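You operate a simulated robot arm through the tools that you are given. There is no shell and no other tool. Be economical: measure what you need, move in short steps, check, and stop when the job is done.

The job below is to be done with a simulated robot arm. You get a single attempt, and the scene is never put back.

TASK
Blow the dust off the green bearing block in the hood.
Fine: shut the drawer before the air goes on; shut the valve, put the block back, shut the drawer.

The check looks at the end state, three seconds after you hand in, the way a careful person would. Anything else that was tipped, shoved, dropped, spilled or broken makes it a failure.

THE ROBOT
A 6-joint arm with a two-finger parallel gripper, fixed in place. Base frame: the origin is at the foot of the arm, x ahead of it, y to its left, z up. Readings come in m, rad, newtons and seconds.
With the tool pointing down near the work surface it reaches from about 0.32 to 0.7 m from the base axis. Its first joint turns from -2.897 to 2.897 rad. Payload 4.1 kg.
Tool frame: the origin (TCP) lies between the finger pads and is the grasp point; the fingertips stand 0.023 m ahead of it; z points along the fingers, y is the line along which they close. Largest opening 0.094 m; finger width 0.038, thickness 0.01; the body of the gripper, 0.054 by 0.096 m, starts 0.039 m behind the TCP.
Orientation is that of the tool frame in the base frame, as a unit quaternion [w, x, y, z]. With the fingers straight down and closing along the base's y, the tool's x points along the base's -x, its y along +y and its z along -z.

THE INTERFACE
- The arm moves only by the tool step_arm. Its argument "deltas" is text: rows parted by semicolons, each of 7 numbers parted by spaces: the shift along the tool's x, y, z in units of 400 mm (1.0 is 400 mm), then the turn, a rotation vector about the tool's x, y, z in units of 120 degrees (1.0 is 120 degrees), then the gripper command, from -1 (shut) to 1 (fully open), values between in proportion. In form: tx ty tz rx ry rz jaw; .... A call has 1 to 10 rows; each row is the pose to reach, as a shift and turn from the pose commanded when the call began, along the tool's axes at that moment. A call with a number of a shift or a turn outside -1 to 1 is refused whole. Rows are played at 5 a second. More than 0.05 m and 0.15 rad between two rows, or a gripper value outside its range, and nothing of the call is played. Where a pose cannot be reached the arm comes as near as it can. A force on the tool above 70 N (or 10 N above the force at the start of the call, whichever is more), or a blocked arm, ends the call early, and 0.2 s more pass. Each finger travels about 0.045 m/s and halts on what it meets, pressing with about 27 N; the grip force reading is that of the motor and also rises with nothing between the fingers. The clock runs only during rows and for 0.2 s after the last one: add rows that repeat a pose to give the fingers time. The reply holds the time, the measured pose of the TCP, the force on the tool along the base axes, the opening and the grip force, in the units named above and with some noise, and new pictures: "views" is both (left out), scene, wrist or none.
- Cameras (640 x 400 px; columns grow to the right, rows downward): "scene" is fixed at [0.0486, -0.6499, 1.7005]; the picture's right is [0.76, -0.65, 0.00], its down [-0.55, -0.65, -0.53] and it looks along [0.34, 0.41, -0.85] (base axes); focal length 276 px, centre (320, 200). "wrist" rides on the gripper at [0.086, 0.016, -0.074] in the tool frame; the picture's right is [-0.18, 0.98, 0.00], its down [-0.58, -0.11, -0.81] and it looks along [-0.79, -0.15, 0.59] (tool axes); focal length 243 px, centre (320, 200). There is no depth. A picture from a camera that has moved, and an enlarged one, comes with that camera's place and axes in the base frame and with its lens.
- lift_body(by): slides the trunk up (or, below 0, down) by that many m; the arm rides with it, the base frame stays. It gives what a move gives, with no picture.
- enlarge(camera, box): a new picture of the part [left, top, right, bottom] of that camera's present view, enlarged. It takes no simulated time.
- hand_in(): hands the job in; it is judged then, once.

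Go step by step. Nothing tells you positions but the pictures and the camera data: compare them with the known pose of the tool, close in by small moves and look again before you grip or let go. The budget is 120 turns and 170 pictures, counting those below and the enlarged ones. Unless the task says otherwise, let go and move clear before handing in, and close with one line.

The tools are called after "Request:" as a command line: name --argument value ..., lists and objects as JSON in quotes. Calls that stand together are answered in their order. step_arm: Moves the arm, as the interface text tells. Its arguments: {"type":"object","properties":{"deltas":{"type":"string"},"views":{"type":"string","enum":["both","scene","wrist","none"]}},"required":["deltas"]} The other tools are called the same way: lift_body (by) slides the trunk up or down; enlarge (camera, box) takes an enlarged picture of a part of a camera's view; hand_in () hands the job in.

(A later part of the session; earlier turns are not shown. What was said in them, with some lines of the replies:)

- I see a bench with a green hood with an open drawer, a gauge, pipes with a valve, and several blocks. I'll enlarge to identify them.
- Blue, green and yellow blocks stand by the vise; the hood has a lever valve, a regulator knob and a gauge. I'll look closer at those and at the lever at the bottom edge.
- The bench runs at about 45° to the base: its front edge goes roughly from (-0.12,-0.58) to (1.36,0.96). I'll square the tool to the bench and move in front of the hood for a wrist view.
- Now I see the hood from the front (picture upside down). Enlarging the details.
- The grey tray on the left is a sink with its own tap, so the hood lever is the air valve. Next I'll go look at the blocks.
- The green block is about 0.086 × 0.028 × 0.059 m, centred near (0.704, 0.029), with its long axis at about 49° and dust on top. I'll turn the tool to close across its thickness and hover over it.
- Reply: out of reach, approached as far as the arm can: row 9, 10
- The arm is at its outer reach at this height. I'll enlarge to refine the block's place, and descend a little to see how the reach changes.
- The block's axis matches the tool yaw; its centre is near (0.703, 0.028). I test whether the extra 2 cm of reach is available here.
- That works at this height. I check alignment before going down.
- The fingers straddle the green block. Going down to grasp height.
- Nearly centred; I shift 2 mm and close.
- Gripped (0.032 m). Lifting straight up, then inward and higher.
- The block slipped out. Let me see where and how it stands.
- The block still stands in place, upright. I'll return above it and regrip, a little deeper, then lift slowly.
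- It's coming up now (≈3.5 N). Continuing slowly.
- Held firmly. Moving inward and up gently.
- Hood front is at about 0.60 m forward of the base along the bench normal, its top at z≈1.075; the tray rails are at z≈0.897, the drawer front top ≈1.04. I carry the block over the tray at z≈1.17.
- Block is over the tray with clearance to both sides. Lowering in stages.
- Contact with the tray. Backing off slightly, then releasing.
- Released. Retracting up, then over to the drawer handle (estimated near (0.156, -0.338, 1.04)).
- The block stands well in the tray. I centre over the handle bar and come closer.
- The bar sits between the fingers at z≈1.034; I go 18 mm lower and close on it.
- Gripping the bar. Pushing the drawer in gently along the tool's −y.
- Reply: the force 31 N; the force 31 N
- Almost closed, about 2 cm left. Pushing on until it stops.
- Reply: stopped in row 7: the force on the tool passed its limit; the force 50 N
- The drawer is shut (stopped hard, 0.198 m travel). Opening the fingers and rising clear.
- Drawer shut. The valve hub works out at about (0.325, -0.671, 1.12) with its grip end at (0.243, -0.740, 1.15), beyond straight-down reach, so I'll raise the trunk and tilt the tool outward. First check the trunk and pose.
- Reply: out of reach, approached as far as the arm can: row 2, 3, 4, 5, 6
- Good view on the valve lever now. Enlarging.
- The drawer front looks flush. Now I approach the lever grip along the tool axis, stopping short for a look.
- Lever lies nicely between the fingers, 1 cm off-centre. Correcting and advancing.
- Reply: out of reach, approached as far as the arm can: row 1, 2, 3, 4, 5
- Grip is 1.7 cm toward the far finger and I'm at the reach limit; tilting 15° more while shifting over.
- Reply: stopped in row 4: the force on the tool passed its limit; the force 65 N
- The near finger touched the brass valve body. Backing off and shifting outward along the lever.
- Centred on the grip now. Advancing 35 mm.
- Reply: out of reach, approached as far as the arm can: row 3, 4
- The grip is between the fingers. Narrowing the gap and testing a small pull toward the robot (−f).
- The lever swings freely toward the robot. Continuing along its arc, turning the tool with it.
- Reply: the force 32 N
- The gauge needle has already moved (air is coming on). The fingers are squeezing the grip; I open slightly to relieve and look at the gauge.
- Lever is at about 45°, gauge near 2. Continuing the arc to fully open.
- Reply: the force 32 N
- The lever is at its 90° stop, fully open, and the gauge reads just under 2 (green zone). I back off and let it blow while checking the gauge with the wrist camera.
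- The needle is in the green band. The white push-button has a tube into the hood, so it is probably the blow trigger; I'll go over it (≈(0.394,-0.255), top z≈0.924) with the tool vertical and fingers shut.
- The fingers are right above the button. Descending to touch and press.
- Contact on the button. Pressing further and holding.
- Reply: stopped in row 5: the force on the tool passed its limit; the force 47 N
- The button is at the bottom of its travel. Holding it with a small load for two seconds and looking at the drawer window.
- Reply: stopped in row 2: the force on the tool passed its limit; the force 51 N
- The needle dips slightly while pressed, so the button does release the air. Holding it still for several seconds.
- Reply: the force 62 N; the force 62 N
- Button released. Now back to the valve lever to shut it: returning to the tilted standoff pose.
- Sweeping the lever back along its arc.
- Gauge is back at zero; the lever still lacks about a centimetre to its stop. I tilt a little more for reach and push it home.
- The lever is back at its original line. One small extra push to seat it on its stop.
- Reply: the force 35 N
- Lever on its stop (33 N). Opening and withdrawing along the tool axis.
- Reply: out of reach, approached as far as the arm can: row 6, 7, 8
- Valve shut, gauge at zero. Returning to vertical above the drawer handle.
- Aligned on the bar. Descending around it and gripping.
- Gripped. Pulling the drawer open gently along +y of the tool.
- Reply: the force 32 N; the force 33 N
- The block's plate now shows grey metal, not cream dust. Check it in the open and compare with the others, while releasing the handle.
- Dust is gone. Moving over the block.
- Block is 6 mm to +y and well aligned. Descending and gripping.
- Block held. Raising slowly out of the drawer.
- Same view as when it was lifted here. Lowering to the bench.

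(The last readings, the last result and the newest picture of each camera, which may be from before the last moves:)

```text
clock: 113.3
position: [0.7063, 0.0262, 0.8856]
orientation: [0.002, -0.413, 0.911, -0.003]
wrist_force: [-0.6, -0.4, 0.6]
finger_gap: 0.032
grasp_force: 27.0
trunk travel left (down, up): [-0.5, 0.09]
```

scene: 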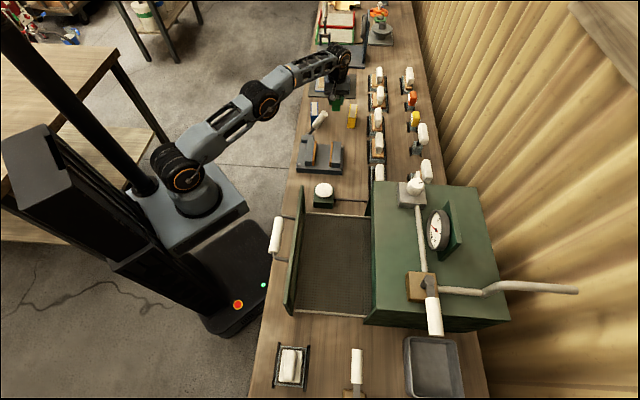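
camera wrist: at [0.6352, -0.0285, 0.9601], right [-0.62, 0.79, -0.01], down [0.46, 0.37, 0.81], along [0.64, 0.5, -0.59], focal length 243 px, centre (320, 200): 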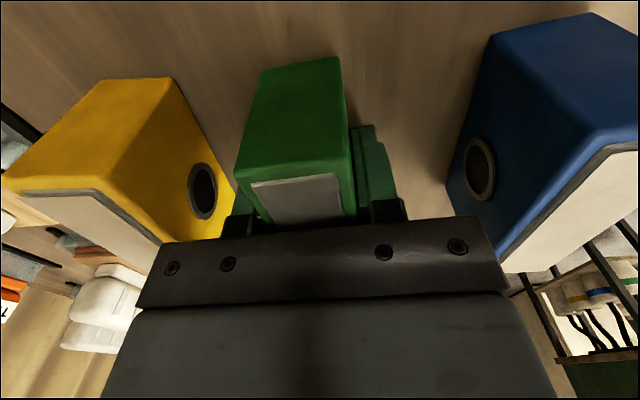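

Contact (load transferred to the bench). Releasing and rising straight up.

Request:
step_arm --deltas "0 0 0 0 0 0 -0.3;0 0 0 0 0 0 0.1;0 0 0 0 0 0 0.2;0 0 0 0 0 0 0.2;0 0 0 0 0 0 0.2;0 0 -0.05 0 0 0 0.2;0 0 -0.12 0 0 0 0.2;0 0 -0.2 0 0 0 0.2;0 0 -0.25 0 0 0 0.2"

Request:
enlarge --camera "wrist" --box '[100, 0, 580, 250]'

```text
clock: 115.3
position: [0.7054, 0.0265, 0.9832]
orientation: [0.001, -0.414, 0.91, -0.003]
wrist_force: [-0.1, 0.0, -0.2]
finger_gap: 0.0566
grasp_force: 0.1
trunk travel left (down, up): [-0.5, 0.09]
camera wrist: at [0.6352, -0.0285, 1.0571], right [-0.62, 0.79, -0.01], down [0.46, 0.37, 0.81], along [0.64, 0.5, -0.59], focal length 243 px, centre (320, 200)
```

scene: 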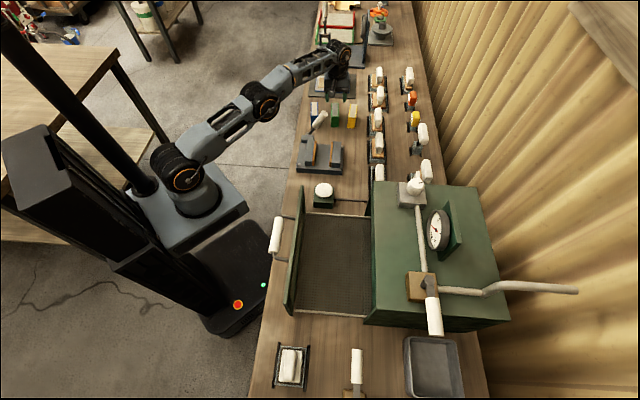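
wrist: 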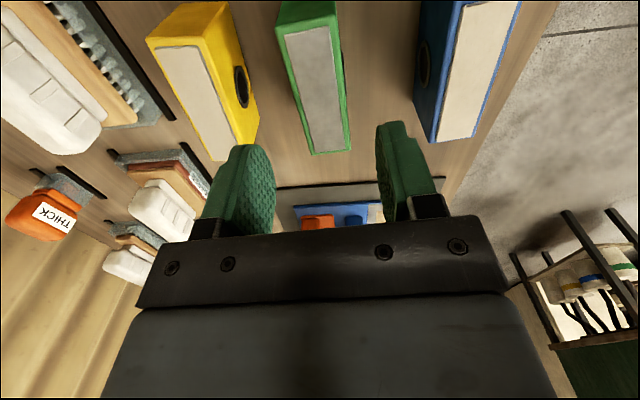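

```text
1.33 times, centred on (340, 125) of wrist
camera zoom: at [0.6352, -0.0285, 1.0571], right [-0.62, 0.79, -0.01], down [0.46, 0.37, 0.81], along [0.64, 0.5, -0.59], focal length 324 px, centre (293, 300)
```

zoom: 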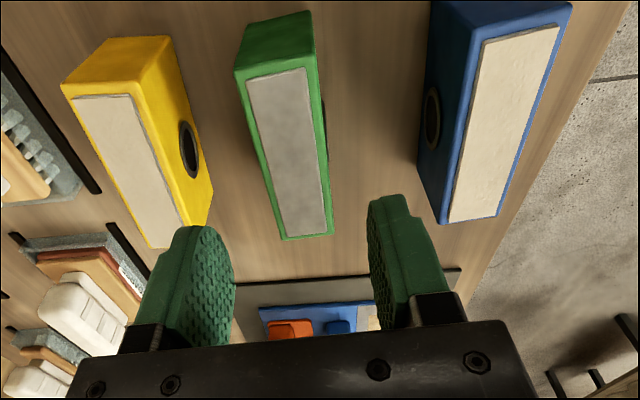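

Block is back in place, clean. Now going back to the handle to shut the drawer.

Request:
step_arm --deltas "0.01 0.01 -0.06 0 0 0 0.06;0.04 0.047 -0.12 0 0 0 0.06;0.07 0.08 -0.17 0 0 0 0.06;0.1 0.115 -0.22 0 0 0 0.06;0.13 0.15 -0.27 0 0 0 0.06;0.16 0.185 -0.32 0 0 0 0.06;0.19 0.218 -0.37 0 0 0 0.06;0.22 0.25 -0.42 0 0 0 0.06;0.2435 0.2786 -0.475 0 0 0 0.06" --views "none"

Request:
step_arm --deltas "0.07 0.007 0 0 0 0 0.06;0.14 0.014 0 0 0 0 0.06;0.21 0.021 0 0 0 0 0.06;0.28 0.028 0 0 0 0 0.06;0.35 0.035 0 0 0 0 0.06;0.42 0.042 0 0 0 0 0.06;0.49 0.049 0 0 0 0 0.06;0.56 0.056 0 0 0 0 0.06;0.63 0.063 0 0 0 0 0.06;0.685 0.07 0 0 0 0 0.06" --views "none"

Request:
step_arm --deltas "0.07 0.007 0 0 0 0.0028 0.06;0.14 0.014 0 0 0 0.0056 0.06;0.21 0.021 0 0 0 0.0085 0.06;0.28 0.028 0 0 0 0.0113 0.06;0.35 0.035 0 0 0 0.0141 0.06;0.42 0.042 0 0 0 0.017 0.06;0.49 0.049 0 0 0 0.02 0.06;0.56 0.056 0 0 0 0.0226 0.06;0.63 0.063 0.01 0 0 0.0255 0.06;0.685 0.07 0.03 0 0 0.0283 0.06"

```text
clock: 117.3
position: [0.5557, 0.0286, 1.1717]
orientation: [0.001, -0.413, 0.911, -0.003]
wrist_force: [-0.6, -0.5, -0.2]
finger_gap: 0.0499
grasp_force: 0.0
trunk travel left (down, up): [-0.5, 0.09]
```

```text
clock: 119.5
position: [0.355, -0.1601, 1.1738]
orientation: [0.001, -0.413, 0.911, -0.003]
wrist_force: [-0.8, 1.1, -0.8]
finger_gap: 0.0497
grasp_force: 0.1
trunk travel left (down, up): [-0.5, 0.09]
```

```text
clock: 121.7
position: [0.152, -0.3494, 1.1602]
orientation: [0.002, -0.386, 0.922, -0.004]
wrist_force: [0.1, 0.3, 0.7]
finger_gap: 0.05
grasp_force: 0.1
trunk travel left (down, up): [-0.5, 0.09]
camera wrist: at [0.0788, -0.401, 1.2347], right [-0.57, 0.82, -0.01], down [0.48, 0.34, 0.81], along [0.66, 0.46, -0.59], focal length 243 px, centre (320, 200)
```

scene: 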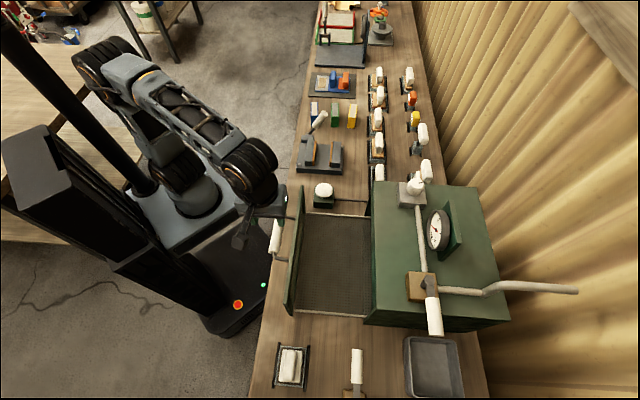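
wrist: 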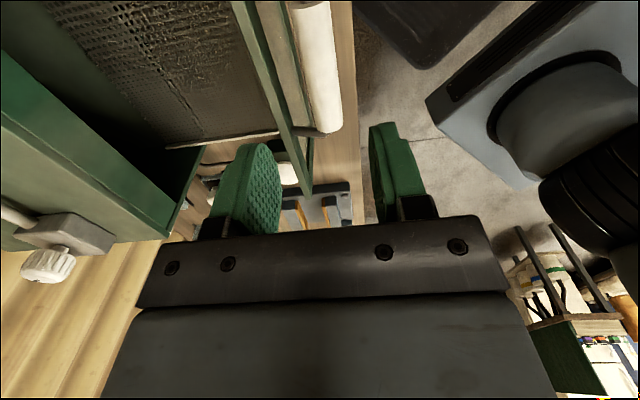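

Aligned with the bar. Descending and gripping.

Request:
step_arm --deltas "0 0 0.08 0 0 0 0.06;0 0 0.16 0 0 0 0.06;0 0 0.23 0 0 0 0.06;0 0 0.28 0 0 0 0.06;0 0 0.31 0 0 0 0.06;0 0 0.31 0 0 0 -0.3;0 0 0.31 0 0 0 -1;0 0 0.31 0 0 0 -1;0 0 0.31 0 0 0 -1;0 0 0.31 0 0 0 -1" --views "wrist"

```text
clock: 123.9
position: [0.1526, -0.3501, 1.037]
orientation: [0.002, -0.386, 0.923, -0.003]
wrist_force: [1.4, 1.0, -4.7]
finger_gap: 0.0265
grasp_force: 44.9
trunk travel left (down, up): [-0.5, 0.09]
camera wrist: at [0.0797, -0.4008, 1.1101], right [-0.57, 0.82, -0.01], down [0.48, 0.34, 0.81], along [0.67, 0.46, -0.59], focal length 243 px, centre (320, 200)
```

wrist: 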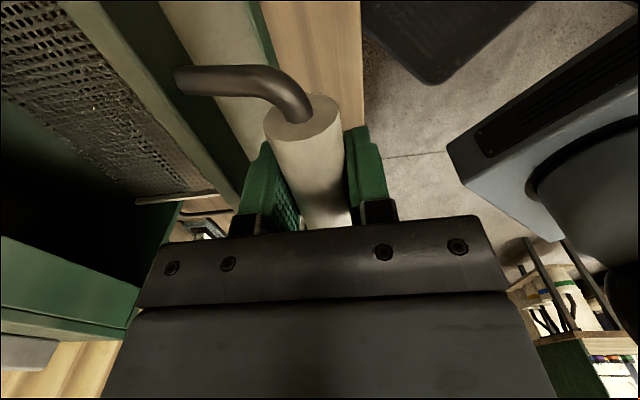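

Request:
step_arm --deltas "0 -0.02 0 0 0 0 -1;0 -0.05 0.001 0 0 0 -1;0 -0.09 0.002 0 0 0 -1;0 -0.13 0.003 0 0 0 -1;0 -0.17 0.003 0 0 0 -1;0 -0.21 0.004 0 0 0 -1;0 -0.25 0.004 0 0 0 -1;0 -0.29 0.004 0 0 0 -1;0 -0.33 0.004 0 0 0 -1;0 -0.36 0.004 0 0 0 -1" --views "none"

```text
clock: 126.1
position: [0.2554, -0.4514, 1.0367]
orientation: [0.001, -0.386, 0.923, -0.004]
wrist_force: [-13.4, -13.5, 10.6]
finger_gap: 0.027
grasp_force: 45.1
trunk travel left (down, up): [-0.5, 0.09]
```

Request:
step_arm --deltas "0 -0.02 0 0 0 0 -1;0 -0.05 0 0 0 0 -1;0 -0.08 0 0 0 0 -1;0 -0.1 0 0 0 0 -1;0 -0.115 0 0 0 0 -1;0 -0.13 0 0 0 0 -1;0 -0.145 0 0 0 0 -1;0 -0.16 0 0 0 0 -1;0 -0.175 0 0 0 0 -1;0 -0.19 0 0 0 0 -1"

```text
clock: 128.0
position: [0.2921, -0.4882, 1.0365]
orientation: [-0.002, -0.384, 0.923, 0.011]
wrist_force: [-37.2, 25.7, 13.4]
finger_gap: 0.0267
grasp_force: 45.1
trunk travel left (down, up): [-0.5, 0.09]
stopped in row 9: the force on the tool passed its limit (the readings are from after the stop); the commanded pose is now the measured one
camera wrist: at [0.2195, -0.5408, 1.1099], right [-0.57, 0.82, 0.02], down [0.5, 0.32, 0.81], along [0.66, 0.47, -0.59], focal length 243 px, centre (320, 200)
```

scene: 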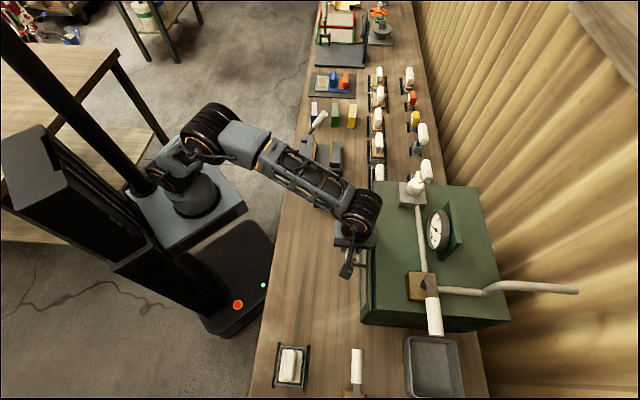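
wrist: 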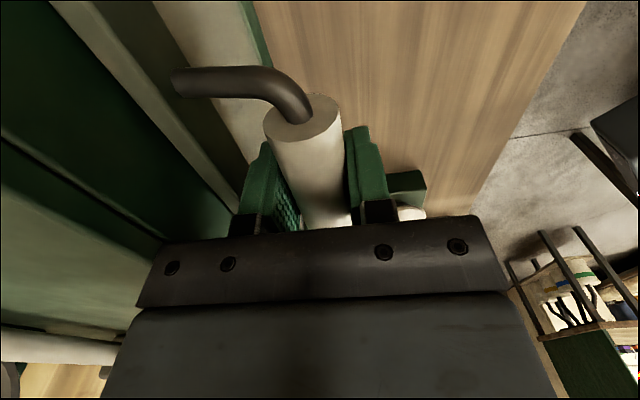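

Drawer shut at the same stop. Releasing, rising and backing away for a final look.

Request:
step_arm --deltas "0 0 0 0 0 0 -0.3;0 0 0 0 0 0 0.06;0 0 0 0 0 0 0.06;0 0 0 0 0 0 0.06;0 0 -0.06 0 0 0 0.06;0 0 -0.16 0 0 0 0.06;0 0 -0.26 0 0 0 0.06;0 0.05 -0.36 0 0 0 0.06;0 0.12 -0.44 0 0 0 0.06;0 0.2 -0.5 0 0 0 0.06" --views "none"

Request:
step_arm --deltas "0 0.1 0 0 0 0 0.06;0 0.2 0 0 0 0 0.06;0 0.3 0 0 0 0 0.06;0 0.36 0 0 0 0 0.06;0 0.36 0 0 0 0 0.06"

Request:
enlarge --camera "scene" --box '[300, 170, 500, 340]'

Request:
enlarge --camera "scene" --box '[285, 70, 445, 170]'

```text
clock: 130.2
position: [0.2412, -0.4399, 1.2335]
orientation: [-0.002, -0.386, 0.922, 0.01]
wrist_force: [0.2, 0.2, 0.4]
finger_gap: 0.0498
grasp_force: 0.0
trunk travel left (down, up): [-0.5, 0.09]
```

```text
clock: 131.4
position: [0.1436, -0.3387, 1.2371]
orientation: [-0.001, -0.387, 0.922, 0.009]
wrist_force: [0.5, -0.3, -0.6]
finger_gap: 0.0498
grasp_force: 0.0
trunk travel left (down, up): [-0.5, 0.09]
camera wrist: at [0.0706, -0.3901, 1.3108], right [-0.57, 0.82, 0.02], down [0.49, 0.32, 0.81], along [0.66, 0.47, -0.59], focal length 243 px, centre (320, 200)
```

scene: 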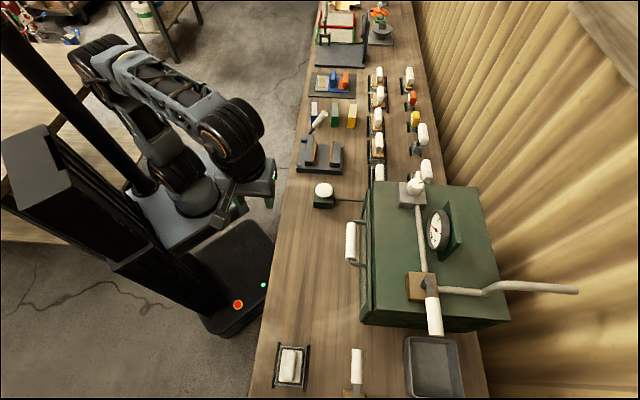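
wrist: 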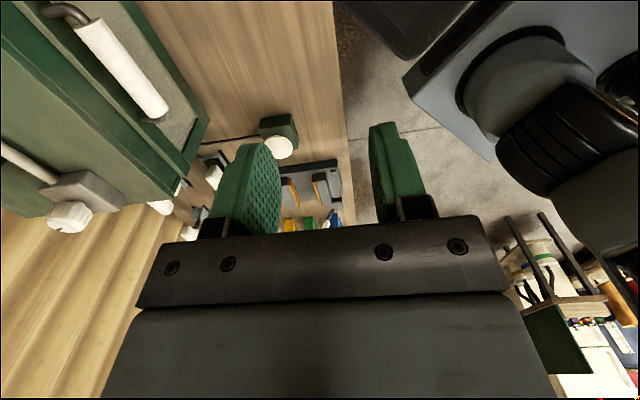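

```text
2.35 times, centred on (400, 255) of scene
camera zoom: at [0.0486, -0.6499, 1.7005], right [0.76, -0.65, 0.0], down [-0.55, -0.65, -0.53], along [0.34, 0.41, -0.85], focal length 648 px, centre (132, 71)
```

zoom: 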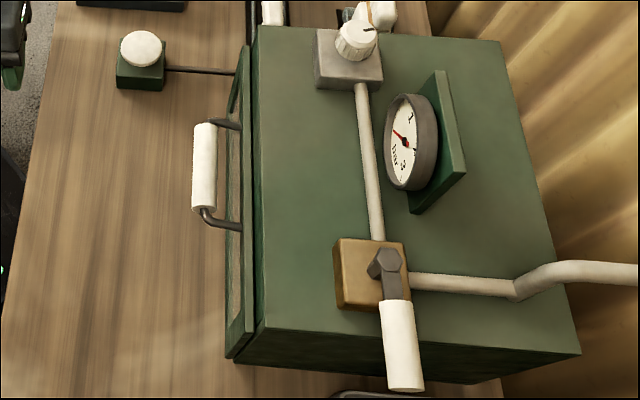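

```text
4.00 times, centred on (365, 120) of scene
camera zoom: at [0.0486, -0.6499, 1.7005], right [0.76, -0.65, 0.0], down [-0.55, -0.65, -0.53], along [0.34, 0.41, -0.85], focal length 1102 px, centre (140, 520)
```

zoom: 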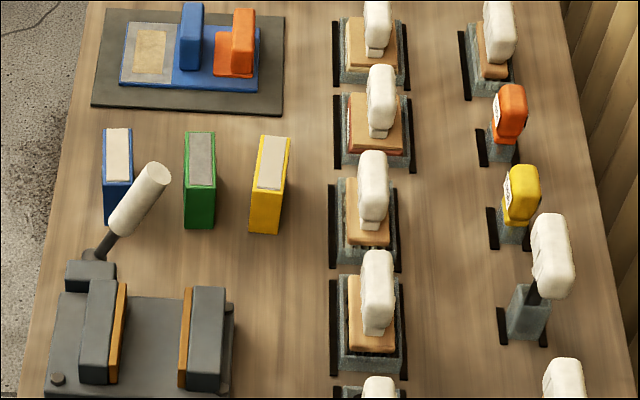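

The green block is clean and back in its place, the valve is shut with the gauge at zero, the drawer is shut, and the arm is clear. I'm handing in.

Request:
hand_in

```text
The job is handed in.
```

I blew the dust off the green bearing block in the hood with the drawer shut, then shut the valve, put the block back and shut the drawer; on my first try at lifting the block it slipped out of the gripper, but it stayed upright in its place.
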